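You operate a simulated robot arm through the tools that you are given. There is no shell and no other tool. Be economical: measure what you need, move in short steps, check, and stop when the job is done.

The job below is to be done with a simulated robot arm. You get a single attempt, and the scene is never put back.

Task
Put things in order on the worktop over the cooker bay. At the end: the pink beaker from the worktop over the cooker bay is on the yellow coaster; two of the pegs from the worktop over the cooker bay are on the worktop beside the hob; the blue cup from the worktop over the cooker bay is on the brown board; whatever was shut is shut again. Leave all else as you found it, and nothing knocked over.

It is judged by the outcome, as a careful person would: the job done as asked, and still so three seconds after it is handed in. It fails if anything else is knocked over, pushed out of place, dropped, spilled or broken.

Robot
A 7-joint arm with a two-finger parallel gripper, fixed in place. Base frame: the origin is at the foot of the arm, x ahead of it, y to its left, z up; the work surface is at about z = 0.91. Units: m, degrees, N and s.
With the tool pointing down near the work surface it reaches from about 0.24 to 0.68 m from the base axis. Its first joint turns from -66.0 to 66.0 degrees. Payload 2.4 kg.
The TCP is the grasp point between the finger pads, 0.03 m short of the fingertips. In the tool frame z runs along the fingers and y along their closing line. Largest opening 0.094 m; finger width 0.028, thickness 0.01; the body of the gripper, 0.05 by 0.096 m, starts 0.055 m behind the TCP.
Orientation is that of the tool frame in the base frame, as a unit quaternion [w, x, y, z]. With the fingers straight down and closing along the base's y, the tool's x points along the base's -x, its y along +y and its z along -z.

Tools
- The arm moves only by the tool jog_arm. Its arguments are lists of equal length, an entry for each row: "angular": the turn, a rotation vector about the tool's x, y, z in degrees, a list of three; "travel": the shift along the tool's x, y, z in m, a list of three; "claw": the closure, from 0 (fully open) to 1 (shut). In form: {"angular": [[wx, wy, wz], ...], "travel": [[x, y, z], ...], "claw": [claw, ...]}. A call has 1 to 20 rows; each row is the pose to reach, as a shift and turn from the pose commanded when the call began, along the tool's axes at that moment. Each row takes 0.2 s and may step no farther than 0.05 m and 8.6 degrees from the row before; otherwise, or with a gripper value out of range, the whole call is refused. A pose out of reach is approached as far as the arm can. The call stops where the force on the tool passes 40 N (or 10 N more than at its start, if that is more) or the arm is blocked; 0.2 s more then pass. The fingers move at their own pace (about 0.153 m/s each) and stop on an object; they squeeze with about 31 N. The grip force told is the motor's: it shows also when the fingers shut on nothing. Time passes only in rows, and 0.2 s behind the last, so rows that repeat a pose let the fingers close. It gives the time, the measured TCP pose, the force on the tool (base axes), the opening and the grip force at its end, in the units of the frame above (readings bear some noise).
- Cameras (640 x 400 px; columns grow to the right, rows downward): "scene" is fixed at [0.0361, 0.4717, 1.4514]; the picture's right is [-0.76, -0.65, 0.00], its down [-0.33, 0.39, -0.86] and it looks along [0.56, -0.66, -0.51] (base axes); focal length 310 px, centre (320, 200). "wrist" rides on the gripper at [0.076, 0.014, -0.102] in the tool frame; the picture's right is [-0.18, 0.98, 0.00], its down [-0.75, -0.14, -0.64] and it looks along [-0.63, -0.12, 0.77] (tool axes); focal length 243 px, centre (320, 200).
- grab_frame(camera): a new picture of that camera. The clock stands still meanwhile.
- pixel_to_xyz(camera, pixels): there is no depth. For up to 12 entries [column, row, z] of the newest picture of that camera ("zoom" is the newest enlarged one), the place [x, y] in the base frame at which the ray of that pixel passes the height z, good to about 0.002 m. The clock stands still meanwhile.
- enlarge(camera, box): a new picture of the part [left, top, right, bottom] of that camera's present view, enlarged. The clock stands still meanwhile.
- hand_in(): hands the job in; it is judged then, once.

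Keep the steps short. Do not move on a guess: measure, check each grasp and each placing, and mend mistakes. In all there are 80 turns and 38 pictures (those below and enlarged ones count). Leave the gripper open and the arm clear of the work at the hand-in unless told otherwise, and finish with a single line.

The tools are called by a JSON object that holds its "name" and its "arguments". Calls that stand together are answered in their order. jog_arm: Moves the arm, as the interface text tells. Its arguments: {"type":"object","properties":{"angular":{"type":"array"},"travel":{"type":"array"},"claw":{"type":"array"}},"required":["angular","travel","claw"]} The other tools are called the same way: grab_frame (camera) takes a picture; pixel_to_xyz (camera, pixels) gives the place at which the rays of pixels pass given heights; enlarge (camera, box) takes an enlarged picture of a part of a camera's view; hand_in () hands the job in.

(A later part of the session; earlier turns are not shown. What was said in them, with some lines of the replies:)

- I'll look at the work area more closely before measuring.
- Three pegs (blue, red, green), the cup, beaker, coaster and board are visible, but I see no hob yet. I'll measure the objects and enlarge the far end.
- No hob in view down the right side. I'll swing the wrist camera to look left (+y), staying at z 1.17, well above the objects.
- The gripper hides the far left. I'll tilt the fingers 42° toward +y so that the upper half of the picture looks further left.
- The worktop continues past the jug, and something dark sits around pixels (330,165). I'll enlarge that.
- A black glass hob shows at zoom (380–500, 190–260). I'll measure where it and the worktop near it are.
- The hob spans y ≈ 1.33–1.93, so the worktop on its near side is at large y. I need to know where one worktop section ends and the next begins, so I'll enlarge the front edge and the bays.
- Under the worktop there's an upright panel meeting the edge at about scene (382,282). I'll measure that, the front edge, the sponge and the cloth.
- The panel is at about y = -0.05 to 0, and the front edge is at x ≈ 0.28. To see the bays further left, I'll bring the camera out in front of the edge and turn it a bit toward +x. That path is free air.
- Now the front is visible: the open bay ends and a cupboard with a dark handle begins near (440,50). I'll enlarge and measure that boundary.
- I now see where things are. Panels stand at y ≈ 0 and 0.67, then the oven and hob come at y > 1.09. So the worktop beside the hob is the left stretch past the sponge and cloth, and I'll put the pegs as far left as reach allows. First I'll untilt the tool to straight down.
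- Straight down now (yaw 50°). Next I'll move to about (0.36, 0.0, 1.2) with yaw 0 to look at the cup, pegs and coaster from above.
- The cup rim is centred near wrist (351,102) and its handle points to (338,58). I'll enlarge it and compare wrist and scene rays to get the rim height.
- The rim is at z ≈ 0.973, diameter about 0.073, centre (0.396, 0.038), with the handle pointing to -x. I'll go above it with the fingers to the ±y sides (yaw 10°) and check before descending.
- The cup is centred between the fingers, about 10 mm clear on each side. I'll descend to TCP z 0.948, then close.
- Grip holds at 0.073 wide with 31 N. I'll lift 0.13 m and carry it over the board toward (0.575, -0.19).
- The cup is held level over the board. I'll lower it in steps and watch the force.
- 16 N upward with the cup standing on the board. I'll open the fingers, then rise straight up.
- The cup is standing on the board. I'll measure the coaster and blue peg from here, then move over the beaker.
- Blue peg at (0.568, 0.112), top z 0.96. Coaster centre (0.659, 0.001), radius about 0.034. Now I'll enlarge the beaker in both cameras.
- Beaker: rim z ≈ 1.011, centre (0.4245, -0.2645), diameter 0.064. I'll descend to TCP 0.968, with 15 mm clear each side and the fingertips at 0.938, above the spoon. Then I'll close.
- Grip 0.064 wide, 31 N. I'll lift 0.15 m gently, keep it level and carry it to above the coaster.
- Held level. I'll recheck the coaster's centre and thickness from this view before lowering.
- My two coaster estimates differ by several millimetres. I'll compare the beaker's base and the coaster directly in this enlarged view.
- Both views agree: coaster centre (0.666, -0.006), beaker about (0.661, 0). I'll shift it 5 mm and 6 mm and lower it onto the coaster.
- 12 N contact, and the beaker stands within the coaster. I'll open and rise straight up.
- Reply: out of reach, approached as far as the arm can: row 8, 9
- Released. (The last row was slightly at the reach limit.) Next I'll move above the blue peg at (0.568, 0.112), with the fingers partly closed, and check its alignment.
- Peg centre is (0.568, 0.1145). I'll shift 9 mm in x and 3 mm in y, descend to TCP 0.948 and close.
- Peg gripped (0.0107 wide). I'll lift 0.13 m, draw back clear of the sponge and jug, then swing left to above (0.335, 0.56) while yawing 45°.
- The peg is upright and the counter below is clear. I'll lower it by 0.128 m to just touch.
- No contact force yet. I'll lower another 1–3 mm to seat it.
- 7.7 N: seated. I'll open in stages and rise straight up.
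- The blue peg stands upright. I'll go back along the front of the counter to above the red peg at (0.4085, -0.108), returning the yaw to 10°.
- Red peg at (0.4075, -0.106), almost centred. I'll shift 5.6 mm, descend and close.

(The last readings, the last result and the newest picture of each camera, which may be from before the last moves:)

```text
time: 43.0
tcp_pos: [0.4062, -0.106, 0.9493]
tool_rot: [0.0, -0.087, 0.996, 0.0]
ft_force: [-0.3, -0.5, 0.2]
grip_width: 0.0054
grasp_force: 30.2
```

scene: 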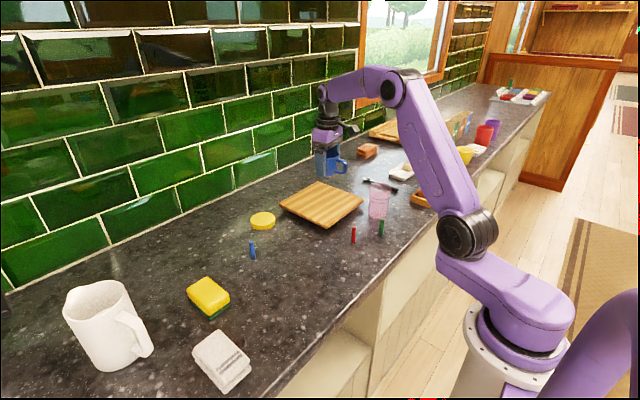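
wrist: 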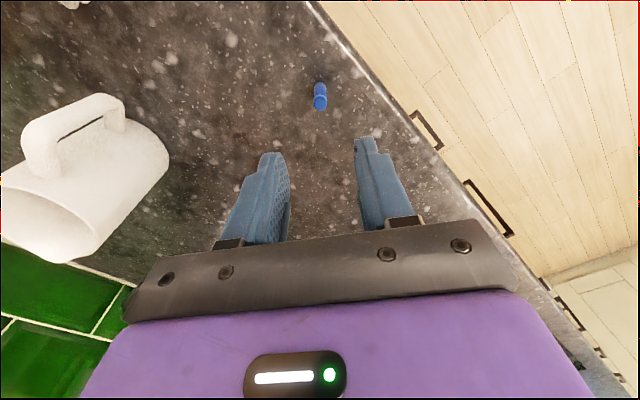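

The width is 0.0054, narrower than the blue peg's 0.0107, so it may be on the edge or neck. I'll check with a picture before lifting.

{"name": "enlarge", "arguments": {"camera": "scene", "box": [320, 205, 400, 255]}}

```text
8.00 times, centred on (360, 230) of scene
```

zoom: 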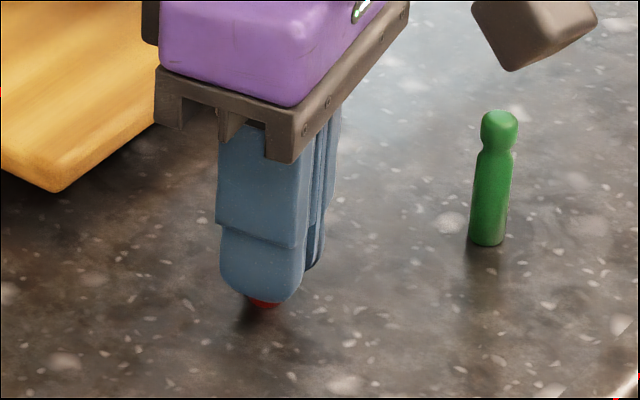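

The peg is upright between the fingers, but I want a sounder hold. I'll open, go 5 mm lower and close again slowly.

{"name": "jog_arm", "arguments": {"angular": [[0, 0, 0], [0, 0, 0], [0, 0, 0], [0, 0, 0], [0, 0, 0], [0, 0, 0], [0, 0, 0]], "travel": [[0, 0, 0], [0, 0, 0], [0, 0, 0.005], [0, 0, 0.005], [0, 0, 0.005], [0, 0, 0.005], [0, 0, 0.005]], "claw": [0.75, 0.7, 0.7, 0.8, 0.9, 1, 1]}}

```text
time: 44.6
tcp_pos: [0.4054, -0.1065, 0.9417]
tool_rot: [0.001, -0.087, 0.996, 0.0]
ft_force: [-0.4, -1.0, -0.2]
grip_width: 0.0104
grasp_force: 30.9
```

Now 0.0104, a solid hold. I'll lift 0.13 m and carry it along the front to above (0.345, 0.49), yawing 45°.

{"name": "jog_arm", "arguments": {"angular": [[0, 0, 0], [0, 0, 0], [0, 0, 0], [0, 0, 0], [0, 0, -3.5], [0, 0, -6.9], [0, 0, -10.4], [0, 0, -13.8], [0, 0, -17.3], [0, 0, -20.8], [0, 0, -24.2], [0, 0, -27.7], [0, 0, -31.2], [0, 0, -34.6], [0, 0, -38.1], [0, 0, -41.5], [0, 0, -45]], "travel": [[0, 0, -0.02], [0, 0, -0.06], [0, 0, -0.1], [0, 0, -0.13], [-0.0033, 0.046, -0.13], [-0.0065, 0.0919, -0.13], [-0.0098, 0.1379, -0.13], [-0.0131, 0.1838, -0.13], [-0.0163, 0.2298, -0.13], [-0.0196, 0.2757, -0.13], [-0.0229, 0.3217, -0.13], [-0.0262, 0.3676, -0.13], [-0.0294, 0.4136, -0.13], [-0.0327, 0.4595, -0.13], [-0.036, 0.5055, -0.13], [-0.0392, 0.5514, -0.13], [-0.0425, 0.5974, -0.13]], "claw": [1, 1, 1, 1, 1, 1, 1, 1, 1, 1, 1, 1, 1, 1, 1, 1, 1]}}

{"name": "grab_frame", "arguments": {"camera": "wrist"}}

```text
time: 48.2
tcp_pos: [0.3433, 0.4917, 1.0717]
tool_rot: [-0.001, -0.461, 0.888, 0.001]
ft_force: [0.2, 0.1, 0.0]
grip_width: 0.0103
grasp_force: 31.5
```

```text
3 pictures are left
```

wrist: 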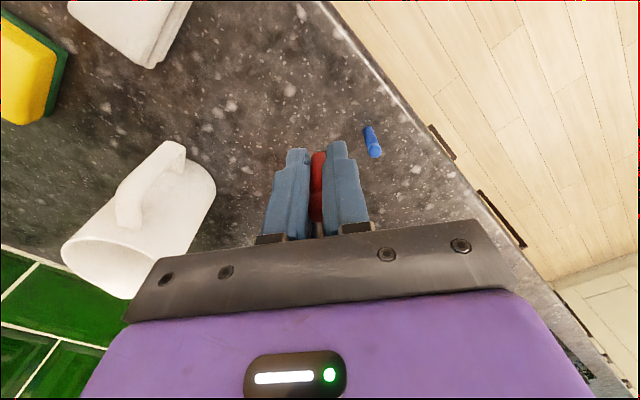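

Blue peg is standing and the red peg is upright in the grip. I'll lower 0.128 m.

{"name": "jog_arm", "arguments": {"angular": [[0, 0, 0], [0, 0, 0], [0, 0, 0], [0, 0, 0], [0, 0, 0], [0, 0, 0]], "travel": [[0, 0, 0.03], [0, 0, 0.065], [0, 0, 0.1], [0, 0, 0.12], [0, 0, 0.126], [0, 0, 0.128]], "claw": [1, 1, 1, 1, 1, 1]}}

```text
time: 49.6
tcp_pos: [0.3424, 0.4886, 0.9458]
tool_rot: [0.0, -0.461, 0.887, 0.001]
ft_force: [0.7, -0.8, 0.0]
grip_width: 0.0109
grasp_force: 31.0
```

{"name": "jog_arm", "arguments": {"angular": [[0, 0, 0], [0, 0, 0]], "travel": [[0, 0, 0.001], [0, 0, 0.002]], "claw": [1, 1]}}

```text
time: 50.2
tcp_pos: [0.3432, 0.4895, 0.9427]
tool_rot: [-0.001, -0.462, 0.887, -0.001]
ft_force: [-0.3, 0.0, -0.3]
grip_width: 0.0109
grasp_force: 31.1
```

No contact yet. I'll go a little lower.

{"name": "jog_arm", "arguments": {"angular": [[0, 0, 0], [0, 0, 0]], "travel": [[0, 0, 0.001], [0, 0, 0.002]], "claw": [1, 1]}}

```text
time: 50.8
tcp_pos: [0.3429, 0.4898, 0.942]
tool_rot: [0.002, -0.462, 0.887, 0.0]
ft_force: [-0.9, -3.3, 13.4]
grip_width: 0.0108
grasp_force: 31.1
```

13 N: seated. I'll open in stages and rise.

{"name": "jog_arm", "arguments": {"angular": [[0, 0, 0], [0, 0, 0], [0, 0, 0], [0, 0, 0], [0, 0, 0], [0, 0, 0], [0, 0, 0]], "travel": [[0, 0, -0.001], [0, 0, -0.001], [0, 0, -0.001], [0, 0, -0.02], [0, 0, -0.06], [0, 0, -0.1], [0, 0, -0.15]], "claw": [0.8, 0.55, 0.55, 0.55, 0.55, 0.55, 0.55]}}

{"name": "grab_frame", "arguments": {"camera": "wrist"}}

```text
time: 52.4
tcp_pos: [0.3439, 0.491, 1.0901]
tool_rot: [0.0, -0.462, 0.887, 0.0]
ft_force: [-0.3, -0.2, 0.3]
grip_width: 0.0425
grasp_force: 0.1
```

```text
2 pictures are left
```

wrist: 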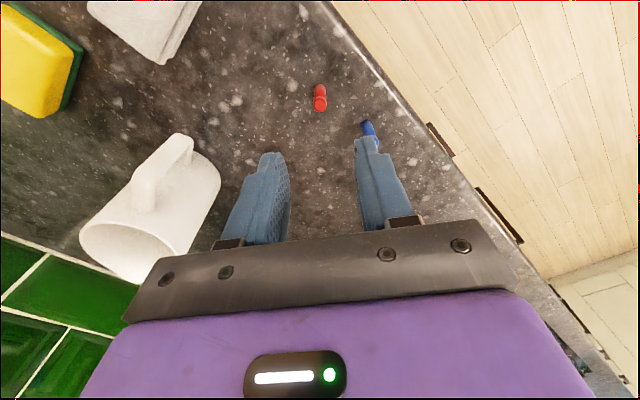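

Both pegs are standing. I'll rise and retract to above the front centre with the gripper fully open.

{"name": "jog_arm", "arguments": {"angular": [[0, 0, 0], [0, 0, 0], [0, 0, 4.1], [0, 0, 8.2], [0, 0, 12.3], [0, 0, 16.4], [0, 0, 20.5], [0, 0, 24.6], [0, 0, 28.7], [0, 0, 32.8], [0, 0, 36.9], [0, 0, 41], [0, 0, 45], [0, 0, 45]], "travel": [[0, 0, -0.05], [0, 0, -0.1], [0.0365, -0.0256, -0.1], [0.073, -0.0511, -0.1], [0.1094, -0.0767, -0.1], [0.1459, -0.1023, -0.1], [0.1824, -0.1279, -0.1], [0.2189, -0.1534, -0.1], [0.2554, -0.179, -0.1], [0.2919, -0.2046, -0.1], [0.3283, -0.2302, -0.1], [0.3648, -0.2557, -0.1], [0.4013, -0.2813, -0.1], [0.4013, -0.2813, -0.1]], "claw": [0.55, 0.55, 0.3, 0, 0, 0, 0, 0, 0, 0, 0, 0, 0, 0]}}

{"name": "grab_frame", "arguments": {"camera": "scene"}}

```text
time: 55.4
tcp_pos: [0.3444, -0.0027, 1.1912]
tool_rot: [-0.001, -0.087, 0.996, 0.001]
ft_force: [-0.9, -0.4, -0.3]
grip_width: 0.0941
grasp_force: 0.1
```

```text
1 pictures are left
```

scene: 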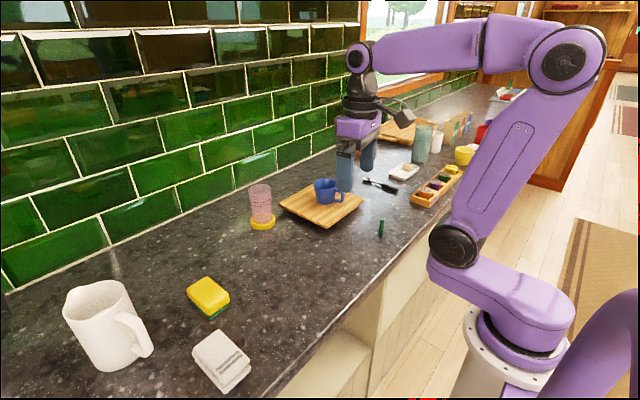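

The beaker is on the coaster, the cup is on the board, and the green peg, spoon, sponge, cloth and jug are unmoved. Both other pegs stand at the left. I opened nothing, so there is nothing to shut. Handing in.

{"name": "hand_in", "arguments": {}}

```text
The job is handed in.
```

The pink beaker is on the yellow coaster, the blue cup is on the brown board, and the blue and red pegs stand on the left-hand worktop toward the hob; the hob itself was out of reach and no edge marks that stretch, so the exact spot was my judgement.
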